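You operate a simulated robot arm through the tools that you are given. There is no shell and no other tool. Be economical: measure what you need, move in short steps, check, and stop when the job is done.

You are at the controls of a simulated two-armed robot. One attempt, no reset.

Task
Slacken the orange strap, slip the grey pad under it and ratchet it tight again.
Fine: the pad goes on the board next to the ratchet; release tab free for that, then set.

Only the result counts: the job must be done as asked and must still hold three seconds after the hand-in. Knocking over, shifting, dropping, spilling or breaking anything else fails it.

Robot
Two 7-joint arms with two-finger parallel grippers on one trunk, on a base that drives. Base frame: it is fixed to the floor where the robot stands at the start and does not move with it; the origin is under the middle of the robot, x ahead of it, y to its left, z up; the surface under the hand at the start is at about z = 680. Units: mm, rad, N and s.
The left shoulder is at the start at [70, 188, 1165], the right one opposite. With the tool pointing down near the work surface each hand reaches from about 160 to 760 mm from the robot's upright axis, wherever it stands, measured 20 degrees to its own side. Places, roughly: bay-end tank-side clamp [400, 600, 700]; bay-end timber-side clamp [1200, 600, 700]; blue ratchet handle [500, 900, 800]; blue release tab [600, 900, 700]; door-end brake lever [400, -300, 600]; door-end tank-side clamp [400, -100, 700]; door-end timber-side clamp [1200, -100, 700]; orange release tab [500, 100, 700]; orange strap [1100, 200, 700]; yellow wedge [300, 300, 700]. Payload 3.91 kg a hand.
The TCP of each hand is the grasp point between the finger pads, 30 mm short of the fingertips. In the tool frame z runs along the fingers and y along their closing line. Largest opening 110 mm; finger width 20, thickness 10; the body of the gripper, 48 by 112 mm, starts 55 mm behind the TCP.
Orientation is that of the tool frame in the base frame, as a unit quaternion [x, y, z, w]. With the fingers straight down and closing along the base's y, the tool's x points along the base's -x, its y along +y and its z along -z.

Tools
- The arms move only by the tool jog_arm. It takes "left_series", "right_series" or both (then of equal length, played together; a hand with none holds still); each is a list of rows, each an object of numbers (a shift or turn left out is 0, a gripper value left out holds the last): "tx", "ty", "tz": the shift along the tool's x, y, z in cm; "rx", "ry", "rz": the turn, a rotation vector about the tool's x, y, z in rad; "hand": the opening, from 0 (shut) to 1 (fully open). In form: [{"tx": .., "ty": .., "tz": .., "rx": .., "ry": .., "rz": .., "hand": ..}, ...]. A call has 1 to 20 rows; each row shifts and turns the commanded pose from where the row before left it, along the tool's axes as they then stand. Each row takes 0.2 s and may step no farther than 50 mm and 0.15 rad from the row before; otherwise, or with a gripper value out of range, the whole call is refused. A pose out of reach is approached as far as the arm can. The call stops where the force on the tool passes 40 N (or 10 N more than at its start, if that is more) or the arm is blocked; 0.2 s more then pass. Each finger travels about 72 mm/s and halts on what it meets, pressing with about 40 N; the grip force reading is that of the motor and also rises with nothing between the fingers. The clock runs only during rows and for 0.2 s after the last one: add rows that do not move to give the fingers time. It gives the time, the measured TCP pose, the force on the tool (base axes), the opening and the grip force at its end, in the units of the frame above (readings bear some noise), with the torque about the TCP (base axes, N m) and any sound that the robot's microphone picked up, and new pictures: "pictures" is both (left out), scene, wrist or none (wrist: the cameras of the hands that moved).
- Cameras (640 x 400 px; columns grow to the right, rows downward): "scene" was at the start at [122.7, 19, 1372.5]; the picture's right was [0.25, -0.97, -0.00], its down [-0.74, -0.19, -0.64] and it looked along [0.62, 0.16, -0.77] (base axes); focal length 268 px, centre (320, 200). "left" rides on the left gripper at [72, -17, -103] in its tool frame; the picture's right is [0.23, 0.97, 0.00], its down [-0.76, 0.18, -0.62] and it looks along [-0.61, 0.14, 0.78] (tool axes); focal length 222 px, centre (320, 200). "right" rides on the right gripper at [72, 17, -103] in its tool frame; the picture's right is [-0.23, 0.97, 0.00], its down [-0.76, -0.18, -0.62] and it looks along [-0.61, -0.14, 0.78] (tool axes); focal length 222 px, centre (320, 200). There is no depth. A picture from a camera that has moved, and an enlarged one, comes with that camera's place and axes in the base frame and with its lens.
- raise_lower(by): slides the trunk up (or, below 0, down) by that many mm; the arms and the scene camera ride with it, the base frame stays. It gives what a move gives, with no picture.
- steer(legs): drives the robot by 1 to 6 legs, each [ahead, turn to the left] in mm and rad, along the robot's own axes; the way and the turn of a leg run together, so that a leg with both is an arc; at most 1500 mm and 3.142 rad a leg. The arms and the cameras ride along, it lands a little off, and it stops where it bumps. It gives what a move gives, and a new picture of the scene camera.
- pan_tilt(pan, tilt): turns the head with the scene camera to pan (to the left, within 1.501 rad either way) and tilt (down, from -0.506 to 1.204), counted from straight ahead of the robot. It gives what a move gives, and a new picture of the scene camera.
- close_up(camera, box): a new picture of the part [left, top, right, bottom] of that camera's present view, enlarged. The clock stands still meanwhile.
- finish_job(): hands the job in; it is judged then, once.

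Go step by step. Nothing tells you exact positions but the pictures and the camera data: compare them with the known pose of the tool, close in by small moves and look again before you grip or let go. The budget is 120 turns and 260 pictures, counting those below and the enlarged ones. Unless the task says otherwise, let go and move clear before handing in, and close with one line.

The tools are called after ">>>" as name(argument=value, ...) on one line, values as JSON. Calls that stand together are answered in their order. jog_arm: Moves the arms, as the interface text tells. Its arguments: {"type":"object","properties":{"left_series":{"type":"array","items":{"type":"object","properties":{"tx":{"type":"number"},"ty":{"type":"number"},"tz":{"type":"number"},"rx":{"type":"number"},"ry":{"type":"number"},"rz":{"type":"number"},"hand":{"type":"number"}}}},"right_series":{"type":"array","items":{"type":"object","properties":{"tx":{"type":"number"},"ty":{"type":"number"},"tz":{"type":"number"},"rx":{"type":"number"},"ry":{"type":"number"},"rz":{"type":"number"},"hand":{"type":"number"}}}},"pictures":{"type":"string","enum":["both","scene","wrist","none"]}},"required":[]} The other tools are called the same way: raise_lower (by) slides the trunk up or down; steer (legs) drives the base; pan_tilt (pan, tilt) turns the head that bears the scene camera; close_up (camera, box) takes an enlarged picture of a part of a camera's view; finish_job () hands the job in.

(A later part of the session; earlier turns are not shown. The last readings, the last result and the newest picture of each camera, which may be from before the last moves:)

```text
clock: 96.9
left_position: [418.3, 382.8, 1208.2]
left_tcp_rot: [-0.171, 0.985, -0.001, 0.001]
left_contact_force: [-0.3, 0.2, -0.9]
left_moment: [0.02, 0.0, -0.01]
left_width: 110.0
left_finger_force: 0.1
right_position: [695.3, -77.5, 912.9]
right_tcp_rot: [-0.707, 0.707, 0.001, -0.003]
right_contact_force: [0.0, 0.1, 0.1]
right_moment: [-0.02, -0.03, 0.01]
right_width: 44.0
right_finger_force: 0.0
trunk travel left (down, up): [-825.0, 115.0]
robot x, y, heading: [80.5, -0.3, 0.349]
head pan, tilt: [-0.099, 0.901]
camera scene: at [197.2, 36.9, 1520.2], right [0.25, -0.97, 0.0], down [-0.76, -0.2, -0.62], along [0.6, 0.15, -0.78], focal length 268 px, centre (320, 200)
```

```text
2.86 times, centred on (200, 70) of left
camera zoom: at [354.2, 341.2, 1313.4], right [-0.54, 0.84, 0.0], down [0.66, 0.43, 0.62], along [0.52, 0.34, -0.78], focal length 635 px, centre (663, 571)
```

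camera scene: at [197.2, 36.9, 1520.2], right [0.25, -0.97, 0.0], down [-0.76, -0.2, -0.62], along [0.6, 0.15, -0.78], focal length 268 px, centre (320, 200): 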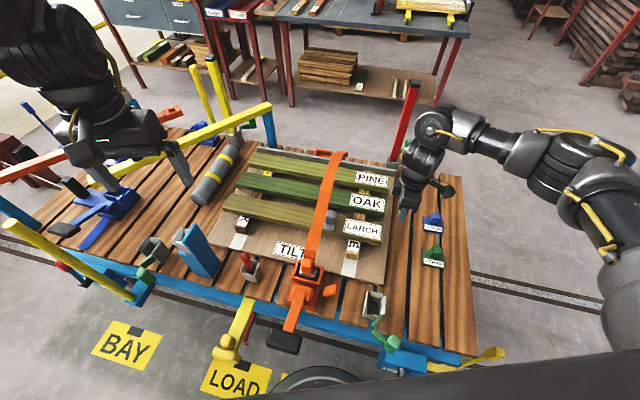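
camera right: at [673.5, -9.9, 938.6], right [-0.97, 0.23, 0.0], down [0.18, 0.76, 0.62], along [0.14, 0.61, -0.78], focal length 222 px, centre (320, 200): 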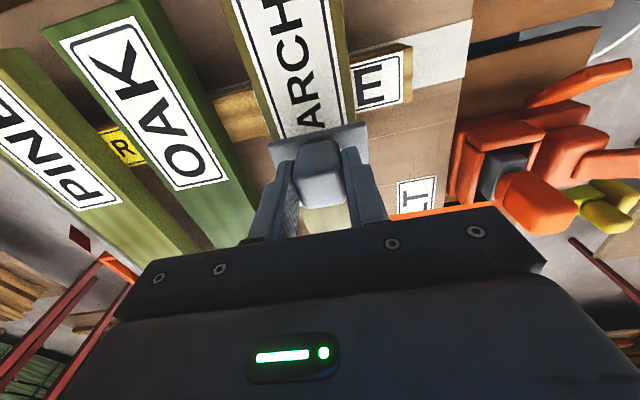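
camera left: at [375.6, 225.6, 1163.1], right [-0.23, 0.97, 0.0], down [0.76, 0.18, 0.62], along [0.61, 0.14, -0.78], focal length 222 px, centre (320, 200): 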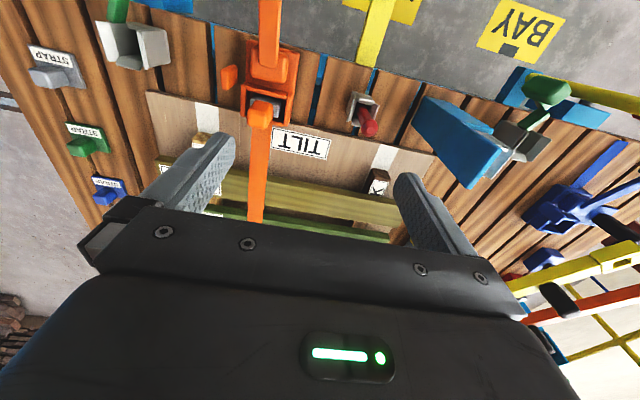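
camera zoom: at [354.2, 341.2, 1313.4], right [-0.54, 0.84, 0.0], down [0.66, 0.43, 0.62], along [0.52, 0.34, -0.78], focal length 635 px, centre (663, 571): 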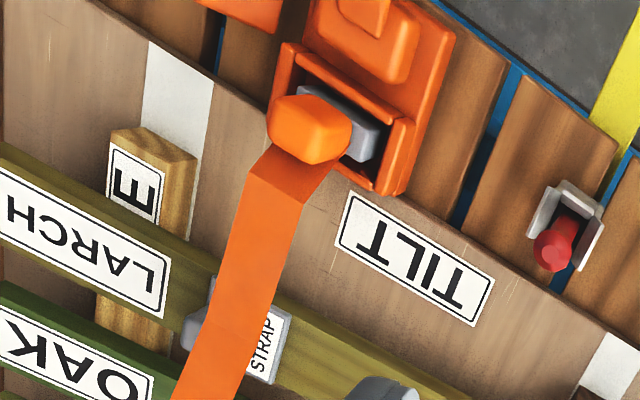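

The pad is placed. Next, set the release tab: I'll bring the closed right hand to its outer side.

>>> jog_arm(right_series=[{"tx": -1.7, "ty": 4.3, "tz": 0.6, "hand": 0}, {"tx": -1.7, "ty": 4.3, "tz": 0.6}, {"tx": -1.7, "ty": 4.3, "tz": 0.6}, {"tx": -1.7, "ty": 4.3, "tz": 1.2}, {"tx": -1.7, "ty": 4.3, "tz": 1.2}, {"tz": 2}, {}], pictures="both")

>>> close_up(camera="right", box=[220, 60, 420, 200])

```text
clock: 98.5
left_position: [416.3, 381.1, 1209.3]
left_tcp_rot: [-0.171, 0.985, 0.0, 0.0]
left_contact_force: [-0.5, -0.1, -0.3]
left_moment: [-0.02, 0.0, -0.03]
left_width: 110.2
left_finger_force: 0.1
right_position: [482.6, 11.3, 850.3]
right_tcp_rot: [-0.707, 0.707, 0.0, -0.002]
right_contact_force: [0.0, 0.0, 0.4]
right_moment: [-0.02, 0.02, 0.02]
right_width: 0.0
right_finger_force: 38.2
trunk travel left (down, up): [-825.0, 115.0]
robot x, y, heading: [80.3, -2.4, 0.352]
head pan, tilt: [-0.099, 0.901]
camera scene: at [197.0, 35.5, 1520.3], right [0.25, -0.97, 0.0], down [-0.76, -0.19, -0.62], along [0.6, 0.15, -0.78], focal length 268 px, centre (320, 200)
camera right: at [464.5, -58.9, 952.8], right [-0.97, 0.23, 0.0], down [0.18, 0.76, 0.62], along [0.14, 0.61, -0.78], focal length 222 px, centre (320, 200)
```

scene: 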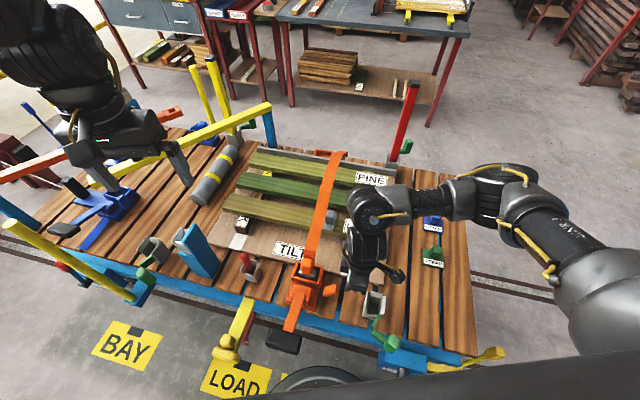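
right: 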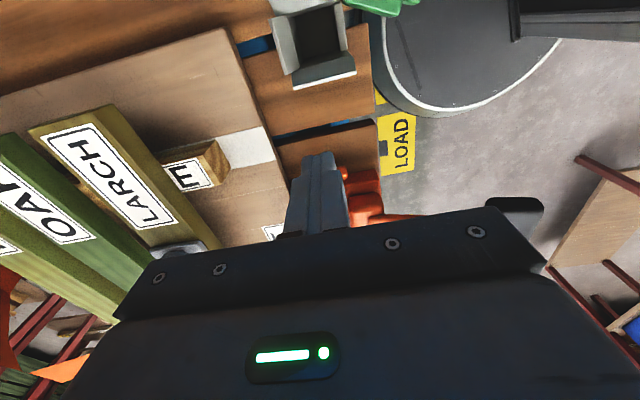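

```text
2.86 times, centred on (320, 130) of right
camera zoom: at [464.5, -58.9, 952.8], right [-0.97, 0.23, 0.0], down [0.18, 0.76, 0.62], along [0.14, 0.61, -0.78], focal length 635 px, centre (320, 400)
```

zoom: 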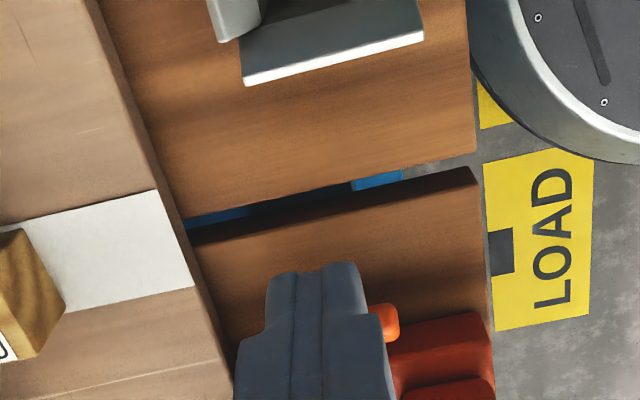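

I'll lower to z≈762 beside the tab and push it up toward the ratchet.

>>> jog_arm(right_series=[{"ty": 0.6, "tz": 3}, {"tz": 3}, {"tz": 2.8}, {"tx": -1.5}, {"tx": -1.5}, {"tx": -1}, {"tx": -1}, {"tx": -0.7}, {"tx": -0.7}], pictures="wrist")

>>> close_up(camera="scene", box=[260, 220, 380, 320])

```text
clock: 100.2
left_position: [415.7, 379.5, 1210.8]
left_tcp_rot: [-0.17, 0.986, 0.001, 0.002]
left_contact_force: [-0.6, 0.6, 0.2]
left_moment: [0.02, 0.0, 0.0]
left_width: 110.1
left_finger_force: 0.0
right_position: [474.4, 57.0, 765.2]
right_tcp_rot: [0.708, -0.706, 0.002, 0.001]
right_contact_force: [-6.8, -16.0, 31.4]
right_moment: [0.34, -0.04, 0.09]
right_width: 0.0
right_finger_force: 37.8
trunk travel left (down, up): [-825.0, 115.0]
robot x, y, heading: [79.2, 3.5, 0.345]
head pan, tilt: [-0.099, 0.901]
stopped in row 8 (right hand): the force on the tool passed its limit at 44 N (the readings are from after the stop); the commanded pose is now the measured one
camera right: at [456.0, -13.6, 868.6], right [-0.97, 0.23, 0.0], down [0.18, 0.76, 0.62], along [0.14, 0.6, -0.78], focal length 222 px, centre (320, 200)
```

right: 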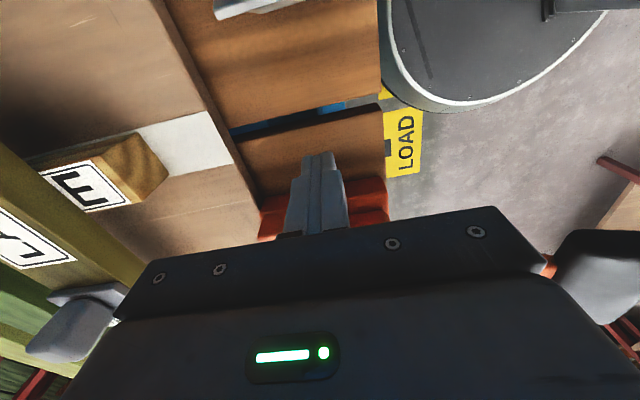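

```text
4.00 times, centred on (320, 270) of scene
camera zoom: at [193.5, 33.9, 1521.0], right [0.25, -0.97, 0.0], down [-0.76, -0.19, -0.62], along [0.6, 0.15, -0.78], focal length 1073 px, centre (320, -80)
```

zoom: 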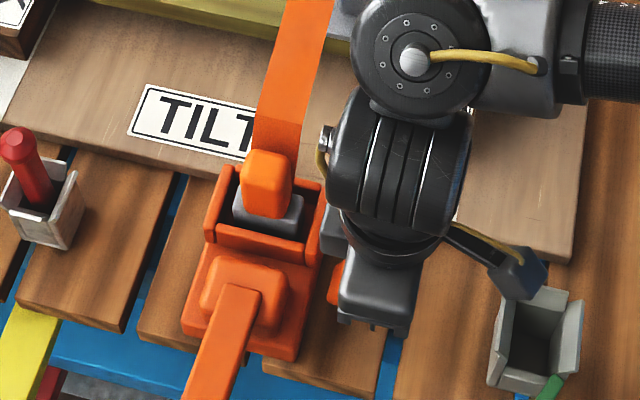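

The fingertip came down on top of the leaning tab. I'll back off and come in lower from outside.

>>> jog_arm(right_series=[{"tz": -3}, {"tx": 3.5}, {"tx": 3}, {}], pictures="wrist")

>>> close_up(camera="scene", box=[260, 220, 380, 320])

>>> close_up(camera="left", box=[140, 0, 300, 90])

```text
clock: 101.2
left_position: [418.1, 380.9, 1207.6]
left_tcp_rot: [-0.171, 0.985, 0.0, 0.001]
left_contact_force: [0.3, 0.3, 0.6]
left_moment: [0.0, 0.0, 0.0]
left_width: 110.1
left_finger_force: 0.0
right_position: [476.5, -7.3, 793.0]
right_tcp_rot: [0.707, -0.707, 0.001, 0.002]
right_contact_force: [0.0, 0.3, 0.2]
right_moment: [0.02, -0.01, 0.0]
right_width: 0.0
right_finger_force: 37.7
trunk travel left (down, up): [-825.0, 115.0]
robot x, y, heading: [79.5, -3.8, 0.351]
head pan, tilt: [-0.099, 0.901]
camera right: at [458.2, -77.7, 896.6], right [-0.97, 0.23, 0.0], down [0.18, 0.76, 0.62], along [0.14, 0.6, -0.78], focal length 222 px, centre (320, 200)
```

right: 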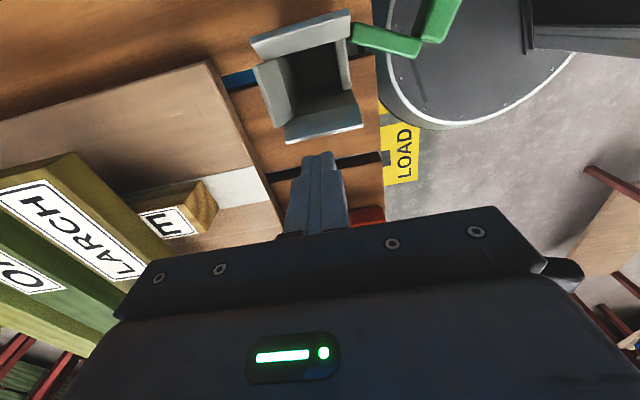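

```text
4.00 times, centred on (320, 270) of scene
camera zoom: at [197.0, 37.6, 1520.2], right [0.25, -0.97, 0.0], down [-0.76, -0.19, -0.62], along [0.6, 0.15, -0.78], focal length 1073 px, centre (320, -80)
```

zoom: 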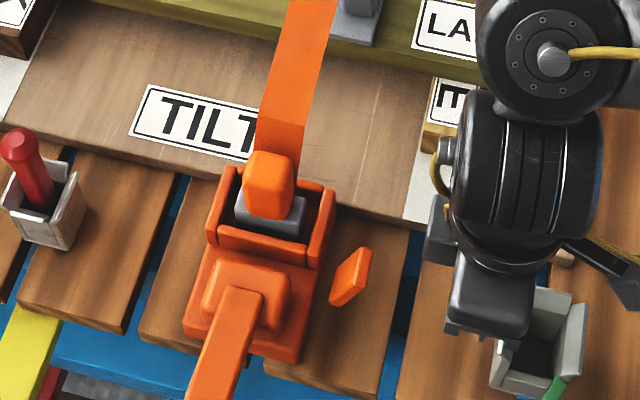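

```text
4.00 times, centred on (220, 45) of left
camera zoom: at [354.5, 341.5, 1313.2], right [-0.54, 0.84, 0.0], down [0.66, 0.42, 0.62], along [0.52, 0.34, -0.78], focal length 888 px, centre (720, 820)
```

zoom: 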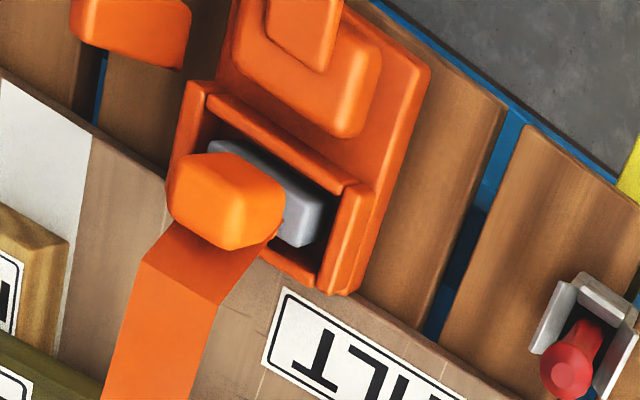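

The tab has already risen partway. I'll push again from lower, at tip z≈722.

>>> jog_arm(right_series=[{"tx": -1.5, "tz": 2}, {"tz": 2.1}, {"tx": -1.5}, {"tx": -1.5}, {"tx": -1}, {"tx": -1}, {"tx": -0.7}, {"tx": -0.7}, {"tx": -0.5}], pictures="wrist")

>>> close_up(camera="scene", box=[260, 220, 380, 320])

```text
clock: 103.2
left_position: [418.0, 380.5, 1209.6]
left_tcp_rot: [-0.171, 0.985, 0.0, 0.0]
left_contact_force: [-0.8, 0.0, -1.5]
left_moment: [0.01, 0.0, 0.0]
left_width: 110.2
left_finger_force: 0.0
right_position: [474.0, 77.6, 752.8]
right_tcp_rot: [-0.706, 0.708, -0.001, -0.001]
right_contact_force: [-0.6, -1.0, 0.2]
right_moment: [0.01, 0.03, -0.01]
right_width: 0.0
right_finger_force: 38.0
trunk travel left (down, up): [-825.0, 115.0]
robot x, y, heading: [78.5, 2.1, 0.348]
head pan, tilt: [-0.099, 0.901]
camera right: at [456.4, 6.9, 856.4], right [-0.97, 0.23, 0.0], down [0.18, 0.76, 0.62], along [0.14, 0.6, -0.78], focal length 222 px, centre (320, 200)
```

right: 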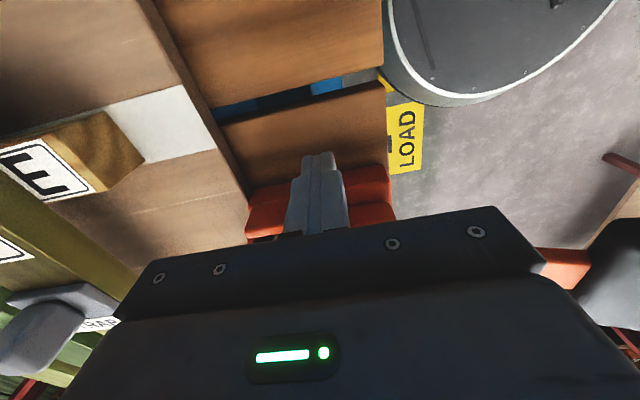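

```text
4.00 times, centred on (320, 270) of scene
camera zoom: at [196.8, 35.5, 1520.3], right [0.25, -0.97, 0.0], down [-0.76, -0.19, -0.62], along [0.6, 0.15, -0.78], focal length 1073 px, centre (320, -80)
```

zoom: 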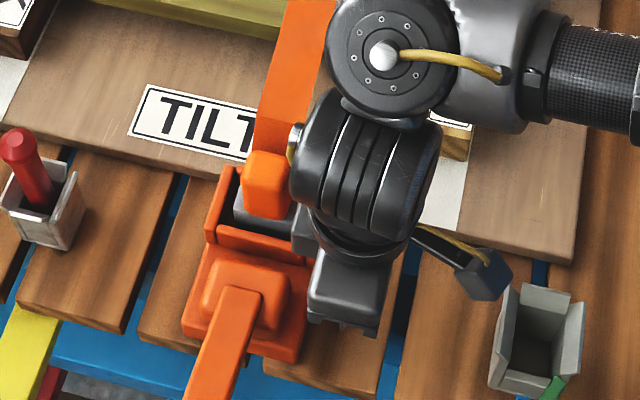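

Nearly upright with little force; I'll push to the stop.

>>> jog_arm(right_series=[{"tx": -0.4}, {"tx": -0.4}, {"tx": -0.3}, {"tx": -0.3}], pictures="none")

>>> jog_arm(right_series=[{"tx": 2}, {"tx": 3, "tz": -3}, {"tx": 3, "tz": -3}, {"tx": 3}, {}], pictures="scene")

>>> close_up(camera="scene", box=[260, 220, 380, 320])

>>> close_up(camera="scene", box=[280, 140, 400, 270])

```text
clock: 103.9
left_position: [417.9, 379.9, 1209.6]
left_tcp_rot: [-0.169, 0.986, 0.0, 0.001]
left_contact_force: [0.4, 0.9, -0.7]
left_moment: [-0.02, -0.02, 0.0]
left_width: 109.9
left_finger_force: 0.1
right_position: [474.1, 77.8, 749.5]
right_tcp_rot: [0.708, -0.706, 0.008, 0.007]
right_contact_force: [-5.3, -20.2, 12.1]
right_moment: [0.6, -0.2, -0.03]
right_width: 0.1
right_finger_force: 37.6
trunk travel left (down, up): [-825.0, 115.0]
robot x, y, heading: [81.4, 1.6, 0.347]
head pan, tilt: [-0.099, 0.901]
stopped in row 3 (right hand): the force on the tool passed its limit at 43 N (the readings are from after the stop); the commanded pose is now the measured one
```

```text
clock: 105.1
left_position: [418.1, 380.5, 1208.9]
left_tcp_rot: [-0.17, 0.985, -0.001, 0.0]
left_contact_force: [0.6, 0.5, -0.1]
left_moment: [-0.03, -0.05, 0.0]
left_width: 109.7
left_finger_force: 0.0
right_position: [476.1, -29.2, 813.2]
right_tcp_rot: [0.707, -0.707, 0.006, 0.005]
right_contact_force: [0.1, 0.5, -0.2]
right_moment: [-0.01, -0.03, 0.01]
right_width: 0.2
right_finger_force: 38.1
trunk travel left (down, up): [-825.0, 115.0]
robot x, y, heading: [75.4, -3.9, 0.348]
head pan, tilt: [-0.099, 0.901]
camera scene: at [196.9, 35.7, 1520.2], right [0.24, -0.97, 0.0], down [-0.76, -0.19, -0.62], along [0.6, 0.15, -0.78], focal length 268 px, centre (320, 200)
```

scene: 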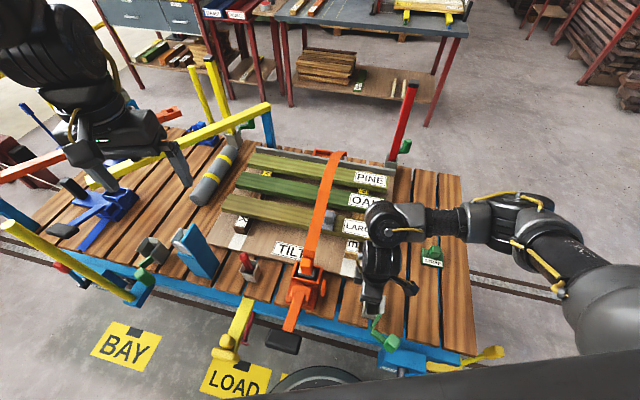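

```text
4.00 times, centred on (320, 270) of scene
camera zoom: at [196.9, 35.7, 1520.2], right [0.24, -0.97, 0.0], down [-0.76, -0.19, -0.62], along [0.6, 0.15, -0.78], focal length 1073 px, centre (320, -80)
```

zoom: 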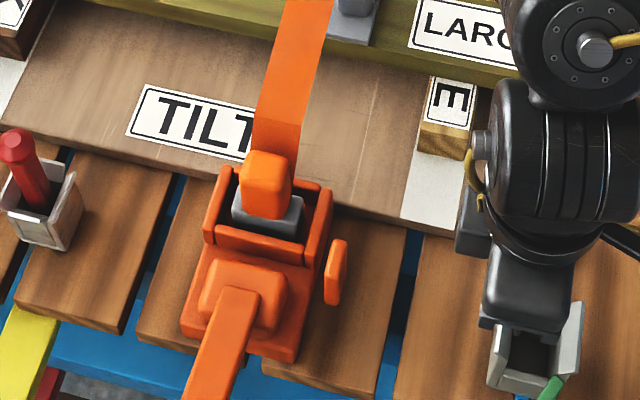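

```text
3.08 times, centred on (340, 205) of scene
camera zoom: at [196.9, 35.7, 1520.2], right [0.24, -0.97, 0.0], down [-0.76, -0.19, -0.62], along [0.6, 0.15, -0.78], focal length 826 px, centre (258, 185)
```

zoom: 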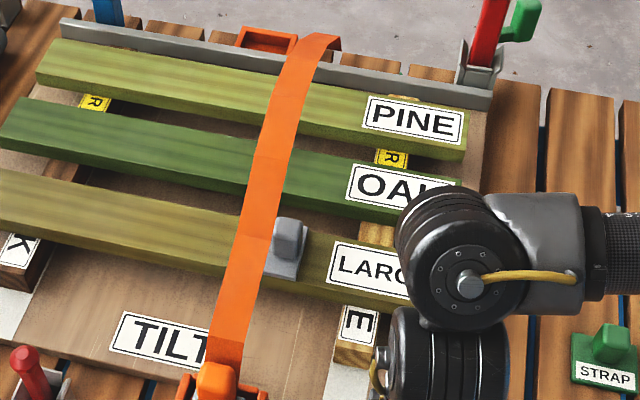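

The tab is set upright again. Now the handle: I'll lift the right hand clear, undo the turn, and back off so the left hand can work the handle from a good distance.

>>> jog_arm(right_series=[{"tz": -4.5}, {"tz": -4.5}, {"tz": -4.5, "tx": 1}, {"tx": 4.5}, {}], pictures="none")

>>> steer(legs=[[0, -0.35], [-180, 0]])

```text
clock: 106.3
left_position: [418.2, 381.8, 1208.3]
left_tcp_rot: [-0.171, 0.985, -0.001, 0.001]
left_contact_force: [-0.1, 0.3, -0.1]
left_moment: [-0.02, 0.01, 0.05]
left_width: 109.8
left_finger_force: 0.1
right_position: [479.4, -79.1, 947.3]
right_tcp_rot: [0.708, -0.706, 0.005, 0.006]
right_contact_force: [0.6, -0.8, 0.5]
right_moment: [-0.01, -0.02, 0.02]
right_width: 0.1
right_finger_force: 37.4
trunk travel left (down, up): [-825.0, 115.0]
robot x, y, heading: [75.4, -0.2, 0.348]
head pan, tilt: [-0.099, 0.901]
```

```text
clock: 108.8
left_position: [353.4, 241.7, 1207.8]
left_tcp_rot: [0.003, 1.0, 0.0, -0.001]
left_contact_force: [0.4, 1.0, 0.7]
left_moment: [-0.03, 0.04, 0.01]
left_width: 110.0
left_finger_force: 0.0
right_position: [253.5, -210.2, 946.9]
right_tcp_rot: [-0.574, 0.818, -0.005, -0.006]
right_contact_force: [0.8, -0.4, -0.2]
right_moment: [0.01, -0.02, 0.0]
right_width: 0.0
right_finger_force: 37.8
trunk travel left (down, up): [-825.0, 115.0]
robot x, y, heading: [-100.5, 2.0, 0.002]
head pan, tilt: [-0.099, 0.901]
camera scene: at [27.7, -7.2, 1519.9], right [-0.1, -0.99, 0.0], down [-0.78, 0.08, -0.62], along [0.62, -0.06, -0.79], focal length 268 px, centre (320, 200)
```

scene: 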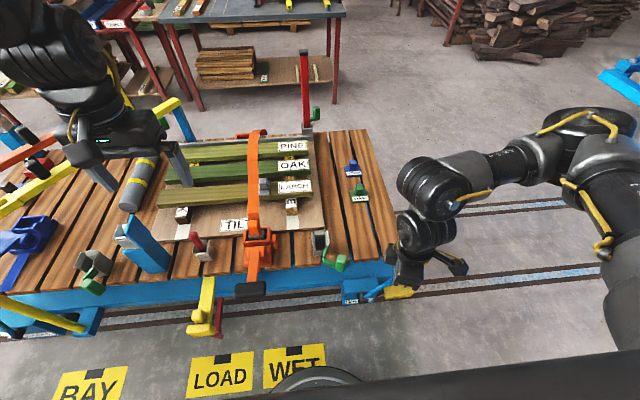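

Now look closely at the handle from both cameras.

>>> close_up(camera="scene", box=[200, 210, 320, 310])

>>> jog_arm(left_series=[{"ty": -4, "tz": 2.5}, {"ty": -4, "tz": 2.5}, {"tz": 4.8}, {"tz": 4.8}, {"tz": 4.8}, {}], pictures="wrist")

```text
4.00 times, centred on (260, 260) of scene
camera zoom: at [27.7, -7.2, 1519.9], right [-0.1, -0.99, 0.0], down [-0.78, 0.08, -0.62], along [0.62, -0.06, -0.79], focal length 1073 px, centre (560, -40)
```

zoom: 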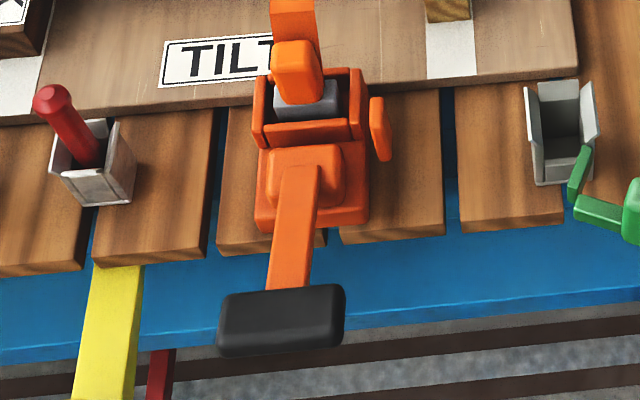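

```text
clock: 110.2
left_position: [366.2, 218.0, 1039.5]
left_tcp_rot: [0.004, 1.0, -0.001, 0.002]
left_contact_force: [-1.4, 0.2, 0.8]
left_moment: [0.04, -0.01, 0.0]
left_width: 110.0
left_finger_force: 0.1
left hand out of reach, approached as far as the arm can: row 1, 2
right_position: [250.4, -211.5, 948.6]
right_tcp_rot: [-0.574, 0.819, -0.004, -0.006]
right_contact_force: [0.2, 0.5, -0.3]
right_moment: [-0.03, -0.01, 0.02]
right_width: 0.0
right_finger_force: 37.5
trunk travel left (down, up): [-825.0, 115.0]
robot x, y, heading: [-102.4, 3.6, 0.003]
head pan, tilt: [-0.099, 0.901]
camera left: at [293.6, 201.4, 1142.6], right [-0.22, 0.98, 0.0], down [0.76, 0.17, 0.62], along [0.61, 0.14, -0.78], focal length 222 px, centre (320, 200)
```

left: 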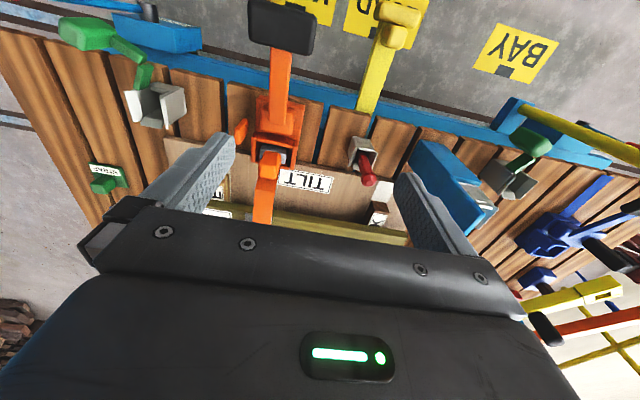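

The handle's bar centre is at (308, 156, 790), its arm about 28 mm wide running to the pivot near (430, 150, 750). I'll bring the left hand down over the arm at x≈362, closing along y.

>>> jog_arm(left_series=[{"tz": 4.5, "ty": -1.5, "hand": 0.65}, {"tz": 4.5, "ty": -1.5}, {"tz": 4.5, "ty": -1.8}, {"tz": 4, "ty": -1.8, "tx": 0.3}, {}], pictures="both")

>>> close_up(camera="scene", box=[200, 210, 320, 310])

```text
clock: 111.4
left_position: [365.4, 151.0, 859.8]
left_tcp_rot: [0.003, 1.0, 0.0, 0.0]
left_contact_force: [0.2, 0.7, 0.2]
left_moment: [0.0, 0.01, 0.0]
left_width: 71.5
left_finger_force: 0.2
right_position: [251.2, -211.2, 949.0]
right_tcp_rot: [-0.574, 0.819, -0.005, -0.006]
right_contact_force: [0.1, -0.1, 0.7]
right_moment: [0.0, 0.0, 0.02]
right_width: 0.0
right_finger_force: 37.9
trunk travel left (down, up): [-825.0, 115.0]
robot x, y, heading: [-100.2, -0.5, 0.004]
head pan, tilt: [-0.099, 0.901]
camera scene: at [24.1, -7.4, 1520.3], right [-0.1, -0.99, 0.0], down [-0.78, 0.08, -0.62], along [0.62, -0.06, -0.78], focal length 268 px, centre (320, 200)
camera left: at [292.7, 133.1, 964.5], right [-0.22, 0.98, 0.0], down [0.76, 0.17, 0.62], along [0.61, 0.14, -0.78], focal length 222 px, centre (320, 200)
```

scene: 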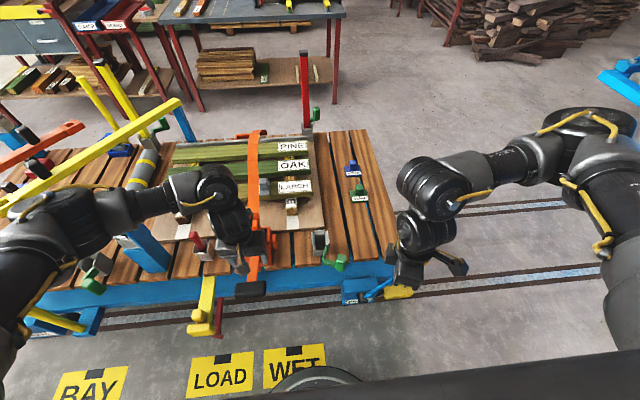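
left: 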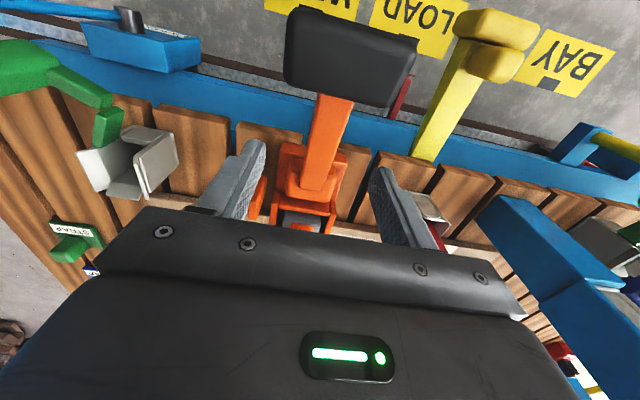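

```text
4.00 times, centred on (260, 260) of scene
camera zoom: at [24.1, -7.4, 1520.3], right [-0.1, -0.99, 0.0], down [-0.78, 0.08, -0.62], along [0.62, -0.06, -0.78], focal length 1073 px, centre (560, -40)
```

zoom: 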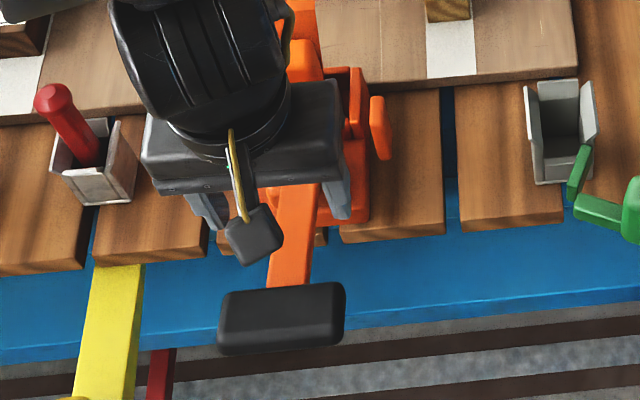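

The fingers straddle the arm. Lower and grip it.

>>> jog_arm(left_series=[{"tz": 4}, {"tz": 3}, {"tz": 1.5}, {"hand": 0.4}, {"hand": 0.15}, {}, {}, {}], pictures="wrist")

>>> close_up(camera="scene", box=[200, 210, 320, 310])

```text
clock: 113.2
left_position: [365.1, 156.4, 775.7]
left_tcp_rot: [0.002, 1.0, 0.008, 0.0]
left_contact_force: [-4.9, 17.2, 5.1]
left_moment: [-0.34, -0.07, 0.63]
left_width: 30.0
left_finger_force: 44.7
right_position: [250.0, -211.9, 946.7]
right_tcp_rot: [-0.573, 0.82, -0.004, -0.005]
right_contact_force: [0.2, 0.0, 1.0]
right_moment: [0.02, 0.0, -0.02]
right_width: 0.2
right_finger_force: 38.0
trunk travel left (down, up): [-825.0, 115.0]
robot x, y, heading: [-97.1, 1.3, -0.001]
head pan, tilt: [-0.099, 0.901]
stopped in row 8 (left hand): the force on the tool passed its limit at 40 N (the readings are from after the stop); the commanded pose is now the measured one
camera left: at [291.6, 137.0, 880.7], right [-0.22, 0.97, 0.01], down [0.76, 0.17, 0.63], along [0.61, 0.15, -0.78], focal length 222 px, centre (320, 200)
```

left: 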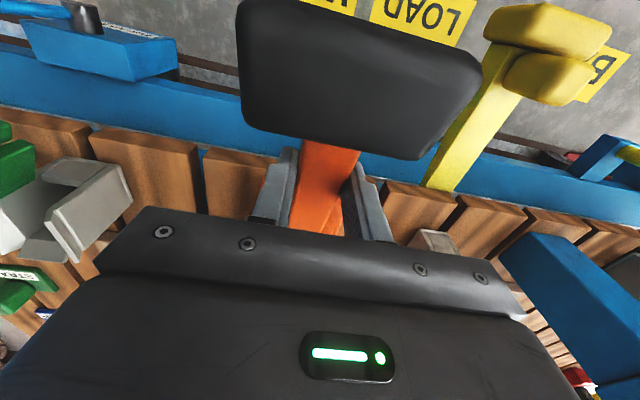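

```text
4.00 times, centred on (260, 260) of scene
camera zoom: at [23.9, -8.0, 1520.2], right [-0.1, -1.0, 0.0], down [-0.78, 0.08, -0.62], along [0.62, -0.06, -0.78], focal length 1073 px, centre (560, -40)
```

zoom: 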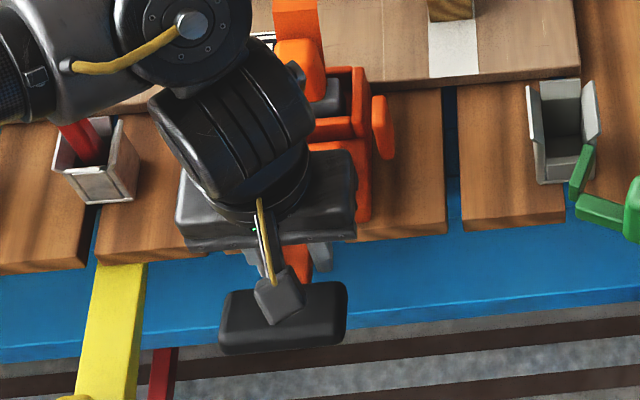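

The arm is held. I'll lift it along its arc in small steps, watching force and sounds.

>>> jog_arm(left_series=[{"tz": -0.5, "tx": -0.2}, {"tz": -0.5, "tx": -0.25}, {"tz": -0.5, "tx": -0.25}, {"tz": -0.5, "tx": -0.3}], pictures="none")

```text
clock: 114.2
left_position: [372.3, 155.0, 794.5]
left_tcp_rot: [0.004, 1.0, 0.005, -0.002]
left_contact_force: [-16.4, 12.9, -29.5]
left_moment: [0.31, 0.54, 0.74]
left_width: 29.6
left_finger_force: 44.8
right_position: [251.0, -208.2, 948.0]
right_tcp_rot: [-0.574, 0.819, -0.005, -0.006]
right_contact_force: [0.4, 0.5, -0.1]
right_moment: [0.0, 0.0, 0.0]
right_width: 0.0
right_finger_force: 37.9
trunk travel left (down, up): [-825.0, 115.0]
robot x, y, heading: [-100.1, -0.2, 0.0]
head pan, tilt: [-0.099, 0.901]
```

>>> close_up(camera="left", box=[220, 0, 500, 240])

>>> close_up(camera="scene", box=[200, 210, 320, 310])

```text
1.67 times, centred on (360, 120) of left
camera zoom: at [300.6, 137.5, 899.4], right [-0.22, 0.98, 0.01], down [0.77, 0.17, 0.62], along [0.6, 0.14, -0.78], focal length 370 px, centre (253, 333)
```

zoom: 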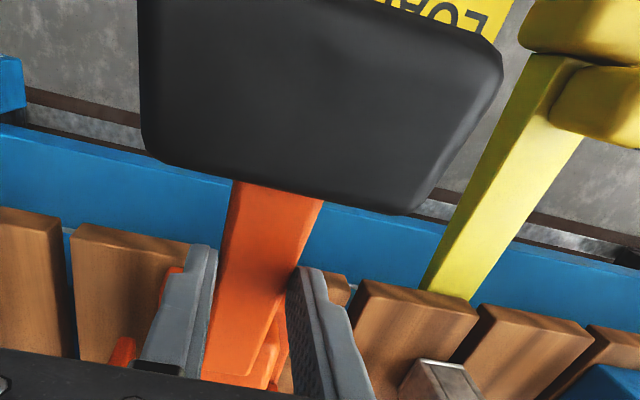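

```text
4.00 times, centred on (260, 260) of scene
camera zoom: at [25.3, -4.5, 1520.2], right [-0.1, -0.99, 0.0], down [-0.78, 0.08, -0.62], along [0.62, -0.06, -0.78], focal length 1073 px, centre (560, -40)
```

zoom: 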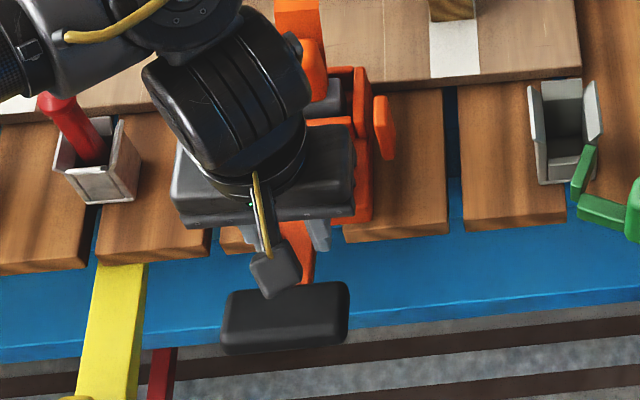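

The bar did not move; the pads slipped at 30 N. I'll test pushing down on the bar with closed fingertips for positive contact.

>>> jog_arm(left_series=[{"hand": 0.5}, {}, {"tz": -4}, {"tz": -4}, {"tx": 3.2, "hand": 0}, {"tx": 3.2}, {}, {}], pictures="none")

>>> jog_arm(left_series=[{"tz": 2}, {"tz": 1}, {"tz": 0.7}, {"tz": 0.5}, {"tz": 0.5}, {"tz": 0.5}, {"tz": 0.5}, {"tz": 0.5}], pictures="both")

```text
clock: 116.0
left_position: [316.0, 153.8, 874.1]
left_tcp_rot: [0.004, 1.0, 0.002, 0.0]
left_contact_force: [0.2, 0.3, -0.9]
left_moment: [-0.01, 0.04, 0.0]
left_width: 0.0
left_finger_force: 37.5
left hand out of reach, approached as far as the arm can: row 6
right_position: [249.8, -210.1, 948.0]
right_tcp_rot: [-0.574, 0.819, -0.005, -0.005]
right_contact_force: [0.0, -0.3, 0.6]
right_moment: [-0.01, 0.0, 0.0]
right_width: 0.0
right_finger_force: 37.5
trunk travel left (down, up): [-825.0, 115.0]
robot x, y, heading: [-98.6, 0.9, 0.001]
head pan, tilt: [-0.099, 0.901]
```

```text
clock: 117.8
left_position: [315.2, 154.7, 810.7]
left_tcp_rot: [0.003, 1.0, 0.003, 0.0]
left_contact_force: [-1.3, -0.2, 2.5]
left_moment: [0.01, 0.04, 0.0]
left_width: 0.0
left_finger_force: 37.6
right_position: [251.3, -210.6, 947.3]
right_tcp_rot: [-0.574, 0.819, -0.005, -0.005]
right_contact_force: [-0.2, 1.4, 0.3]
right_moment: [0.03, 0.01, -0.03]
right_width: 0.0
right_finger_force: 38.0
trunk travel left (down, up): [-825.0, 115.0]
robot x, y, heading: [-98.3, -0.4, 0.002]
head pan, tilt: [-0.099, 0.901]
camera scene: at [24.2, -7.5, 1520.3], right [-0.1, -0.99, 0.0], down [-0.78, 0.08, -0.62], along [0.62, -0.06, -0.78], focal length 268 px, centre (320, 200)
camera left: at [242.4, 136.7, 915.9], right [-0.22, 0.98, 0.01], down [0.76, 0.17, 0.63], along [0.61, 0.14, -0.78], focal length 222 px, centre (320, 200)
```

scene: 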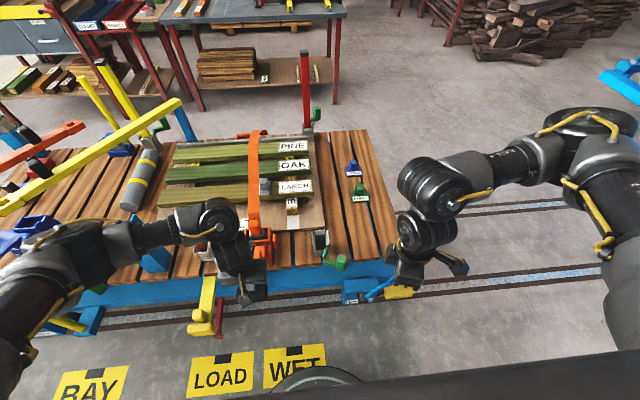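
left: 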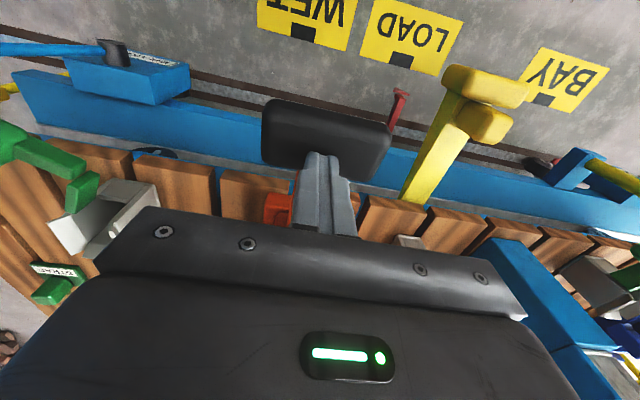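

The bar gave way downward under light force, so pushing down is the stroke. Continue down to its end.

>>> jog_arm(left_series=[{"tz": 0.6}, {"tz": 0.6}, {"tz": 0.6}, {"tz": 0.6}, {"tz": 0.6}, {"tz": 0.6}], pictures="wrist")

>>> close_up(camera="scene", box=[220, 120, 340, 310])

```text
clock: 119.2
left_position: [314.6, 155.4, 775.5]
left_tcp_rot: [0.003, 1.0, 0.004, 0.001]
left_contact_force: [-5.4, 0.1, 4.9]
left_moment: [-0.01, 0.1, -0.02]
left_width: 0.0
left_finger_force: 37.6
right_position: [250.7, -210.0, 947.7]
right_tcp_rot: [-0.574, 0.819, -0.004, -0.005]
right_contact_force: [-0.2, 0.2, 0.4]
right_moment: [0.0, -0.01, 0.0]
right_width: 0.1
right_finger_force: 37.9
trunk travel left (down, up): [-825.0, 115.0]
robot x, y, heading: [-97.3, -0.0, 0.0]
head pan, tilt: [-0.099, 0.901]
camera left: at [242.1, 137.0, 879.9], right [-0.22, 0.98, 0.01], down [0.76, 0.17, 0.63], along [0.61, 0.14, -0.78], focal length 222 px, centre (320, 200)
```

left: 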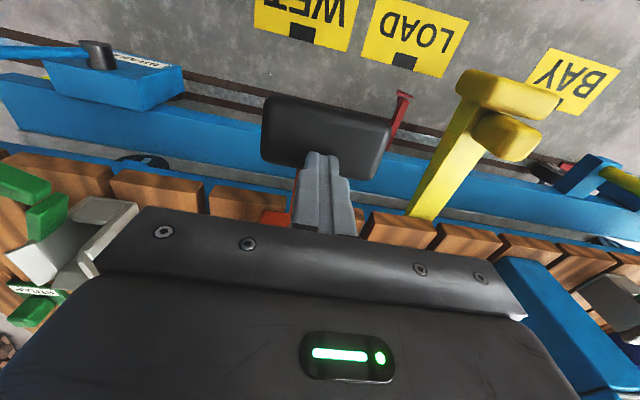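

```text
2.11 times, centred on (280, 215) of scene
camera zoom: at [23.5, -7.6, 1520.4], right [-0.1, -0.99, 0.0], down [-0.78, 0.08, -0.62], along [0.62, -0.06, -0.78], focal length 565 px, centre (404, 168)
```

zoom: 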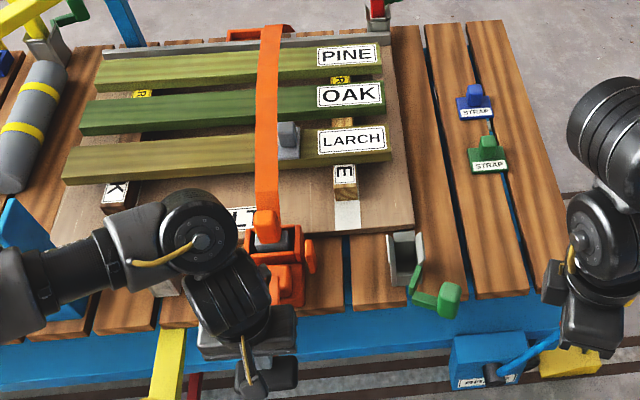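

>>> jog_arm(left_series=[{"tz": 0.6}, {"tz": 0.6}, {"tz": 0.6}, {"tz": 0.6}, {"tz": 0.6}, {"tz": 0.6}], pictures="wrist")

>>> close_up(camera="left", box=[230, 60, 430, 200])

```text
clock: 119.8
left_position: [315.0, 155.7, 772.6]
left_tcp_rot: [0.003, 1.0, 0.002, 0.004]
left_contact_force: [-16.0, 4.3, 37.2]
left_moment: [0.13, 0.12, 0.37]
left_width: 0.0
left_finger_force: 38.2
right_position: [248.3, -209.8, 948.7]
right_tcp_rot: [-0.575, 0.818, -0.005, -0.004]
right_contact_force: [0.1, -0.8, -0.5]
right_moment: [0.01, 0.03, 0.0]
right_width: 0.2
right_finger_force: 38.0
trunk travel left (down, up): [-825.0, 115.0]
robot x, y, heading: [-97.5, 1.5, 0.005]
head pan, tilt: [-0.099, 0.901]
stopped in row 2 (left hand): the force on the tool passed its limit at 45 N (the readings are from after the stop); the commanded pose is now the measured one
camera left: at [241.7, 137.6, 876.4], right [-0.22, 0.98, 0.0], down [0.76, 0.17, 0.63], along [0.61, 0.14, -0.78], focal length 222 px, centre (320, 200)
```

left: 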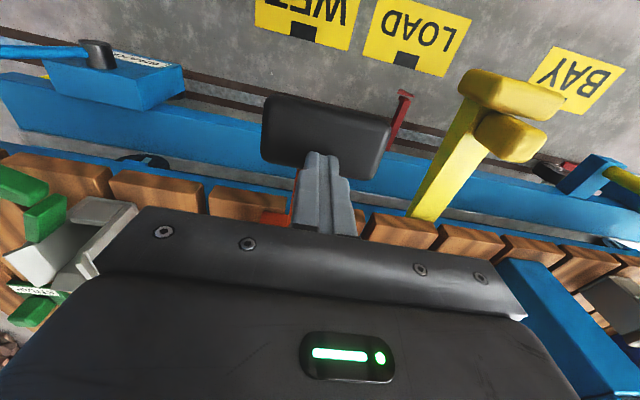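

```text
2.86 times, centred on (330, 130) of left
camera zoom: at [241.7, 137.6, 876.4], right [-0.22, 0.98, 0.0], down [0.76, 0.17, 0.63], along [0.61, 0.14, -0.78], focal length 635 px, centre (291, 400)
```

zoom: 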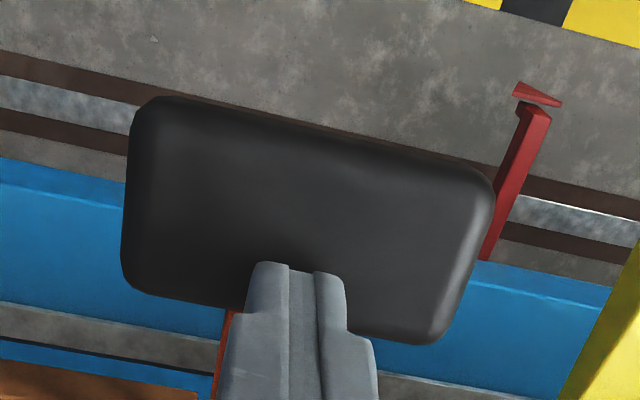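

The handle is at its lower stop. Let me see whether the strap tightened.

>>> close_up(camera="scene", box=[200, 110, 320, 240])

```text
3.08 times, centred on (260, 175) of scene
camera zoom: at [20.1, -7.4, 1521.1], right [-0.1, -1.0, 0.0], down [-0.78, 0.08, -0.62], along [0.62, -0.06, -0.78], focal length 826 px, centre (505, 277)
```

zoom: 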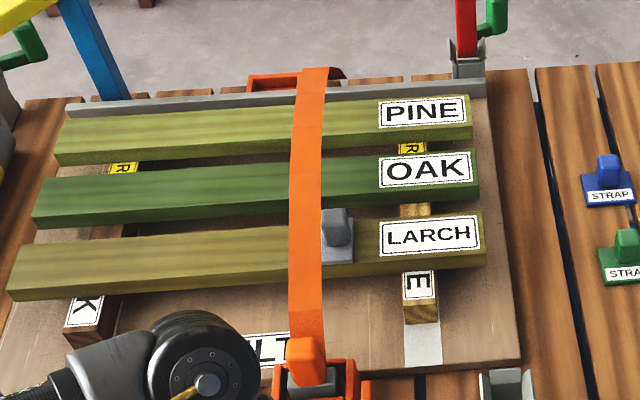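

I can't tell from here. I'll regrip the arm and raise it back for the next stroke, watching the force.

>>> jog_arm(left_series=[{"tz": -4}, {"tx": -4.5, "hand": 0.6}, {"tx": -0.6}, {}, {"tz": 4}, {"tz": 2.2}, {"hand": 0.3}, {"hand": 0.15}, {}, {}], pictures="wrist")

```text
clock: 122.0
left_position: [370.0, 156.0, 747.7]
left_tcp_rot: [0.002, 1.0, 0.003, 0.003]
left_contact_force: [-0.3, 11.8, 3.4]
left_moment: [0.15, -0.11, 0.67]
left_width: 29.4
left_finger_force: 45.0
right_position: [250.9, -208.2, 947.8]
right_tcp_rot: [-0.574, 0.819, -0.005, -0.006]
right_contact_force: [0.5, 0.0, -0.2]
right_moment: [0.0, 0.0, 0.05]
right_width: 0.0
right_finger_force: 37.9
trunk travel left (down, up): [-825.0, 115.0]
robot x, y, heading: [-96.8, 0.2, -0.0]
head pan, tilt: [-0.099, 0.901]
camera left: at [296.5, 137.9, 850.6], right [-0.22, 0.97, 0.01], down [0.76, 0.17, 0.63], along [0.61, 0.14, -0.78], focal length 222 px, centre (320, 200)
```

left: 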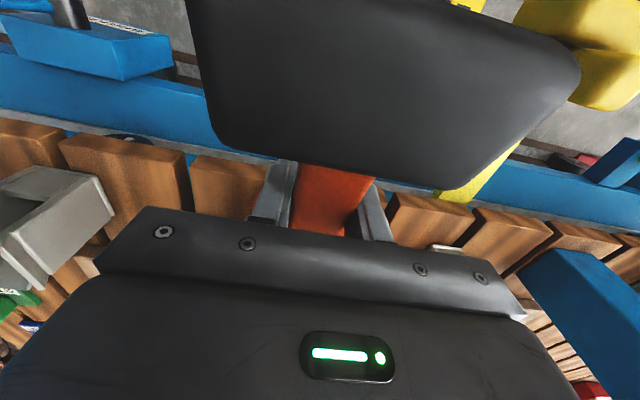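

The bar is back up at z≈796: the handle springs back by itself, so pumping means pressing down. I'll do repeated strokes from above the bar.

>>> jog_arm(left_series=[{"hand": 0.5}, {}, {"tz": -4.5}, {"tz": -4.5}, {"tx": 3.1, "hand": 0}, {"tx": 3.1}, {}, {"tz": 1.5}], pictures="none")

>>> jog_arm(left_series=[{"tz": 1}, {"tz": 1}, {"tz": 1}, {"tz": 0.8}, {"tz": 0.8}, {"tz": 0.5}], pictures="none")

```text
clock: 123.8
left_position: [306.9, 154.6, 822.4]
left_tcp_rot: [0.003, 1.0, 0.003, 0.004]
left_contact_force: [-0.1, -0.3, 2.4]
left_moment: [-0.04, 0.02, -0.02]
left_width: 0.1
left_finger_force: 37.4
right_position: [251.7, -210.4, 948.5]
right_tcp_rot: [-0.575, 0.818, -0.005, -0.006]
right_contact_force: [0.3, 0.7, 0.4]
right_moment: [0.04, -0.04, -0.01]
right_width: 0.0
right_finger_force: 37.9
trunk travel left (down, up): [-825.0, 115.0]
robot x, y, heading: [-96.8, 3.4, -0.0]
head pan, tilt: [-0.099, 0.901]
```

```text
clock: 125.2
left_position: [306.5, 155.3, 771.0]
left_tcp_rot: [0.002, 1.0, 0.004, 0.003]
left_contact_force: [-3.7, 4.1, 6.9]
left_moment: [0.14, 0.05, 0.02]
left_width: 0.2
left_finger_force: 37.9
right_position: [249.8, -210.0, 948.7]
right_tcp_rot: [-0.574, 0.819, -0.005, -0.006]
right_contact_force: [0.6, -0.8, 0.0]
right_moment: [0.02, 0.01, 0.01]
right_width: 0.2
right_finger_force: 37.5
trunk travel left (down, up): [-825.0, 115.0]
robot x, y, heading: [-98.3, 1.9, -0.001]
head pan, tilt: [-0.099, 0.901]
```

>>> jog_arm(left_series=[{"tz": 0.3}, {"tz": 0.3}, {"tz": 0.3}], pictures="none")

>>> jog_arm(left_series=[{"tz": -2}, {"tz": -2}, {"tz": -2}, {}, {"tz": 2}, {"tz": 1}, {"tz": 1}, {"tz": 1}, {"tz": 0.7}], pictures="scene")

>>> close_up(camera="scene", box=[200, 110, 320, 240])

```text
clock: 125.7
left_position: [306.1, 156.2, 771.3]
left_tcp_rot: [0.003, 1.0, 0.003, 0.006]
left_contact_force: [-13.4, 6.7, 32.0]
left_moment: [0.19, 0.07, 0.33]
left_width: 0.1
left_finger_force: 37.3
right_position: [248.1, -210.3, 948.6]
right_tcp_rot: [-0.575, 0.818, -0.004, -0.004]
right_contact_force: [0.4, 0.3, 0.0]
right_moment: [0.01, 0.01, 0.0]
right_width: 0.1
right_finger_force: 37.8
trunk travel left (down, up): [-825.0, 115.0]
robot x, y, heading: [-95.1, 3.9, -0.004]
head pan, tilt: [-0.099, 0.901]
stopped in row 2 (left hand): the force on the tool passed its limit at 45 N (the readings are from after the stop); the commanded pose is now the measured one
```

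```text
clock: 127.7
left_position: [309.0, 154.3, 771.0]
left_tcp_rot: [0.002, 1.0, 0.002, 0.006]
left_contact_force: [-4.3, -0.9, 5.3]
left_moment: [-0.06, 0.09, -0.03]
left_width: 0.0
left_finger_force: 37.7
right_position: [251.3, -210.7, 947.7]
right_tcp_rot: [-0.574, 0.819, -0.005, -0.005]
right_contact_force: [-0.6, -0.8, -0.2]
right_moment: [-0.01, 0.0, 0.02]
right_width: 0.0
right_finger_force: 37.7
trunk travel left (down, up): [-825.0, 115.0]
robot x, y, heading: [-98.6, 1.0, -0.006]
head pan, tilt: [-0.099, 0.901]
camera scene: at [23.6, -7.4, 1520.4], right [-0.1, -1.0, 0.0], down [-0.78, 0.08, -0.62], along [0.62, -0.06, -0.78], focal length 268 px, centre (320, 200)
```

scene: 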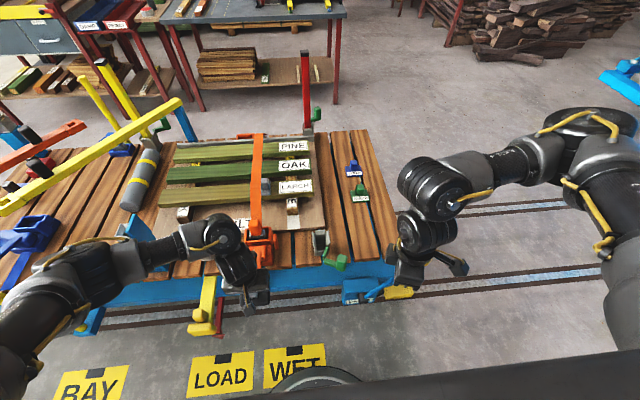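

```text
3.08 times, centred on (260, 175) of scene
camera zoom: at [23.6, -7.4, 1520.4], right [-0.1, -1.0, 0.0], down [-0.78, 0.08, -0.62], along [0.62, -0.06, -0.78], focal length 826 px, centre (505, 277)
```

zoom: 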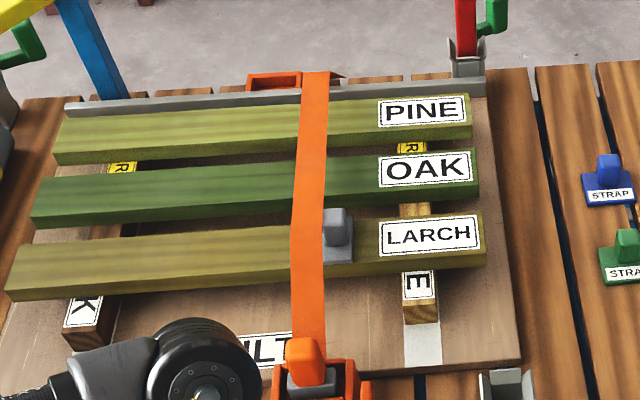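

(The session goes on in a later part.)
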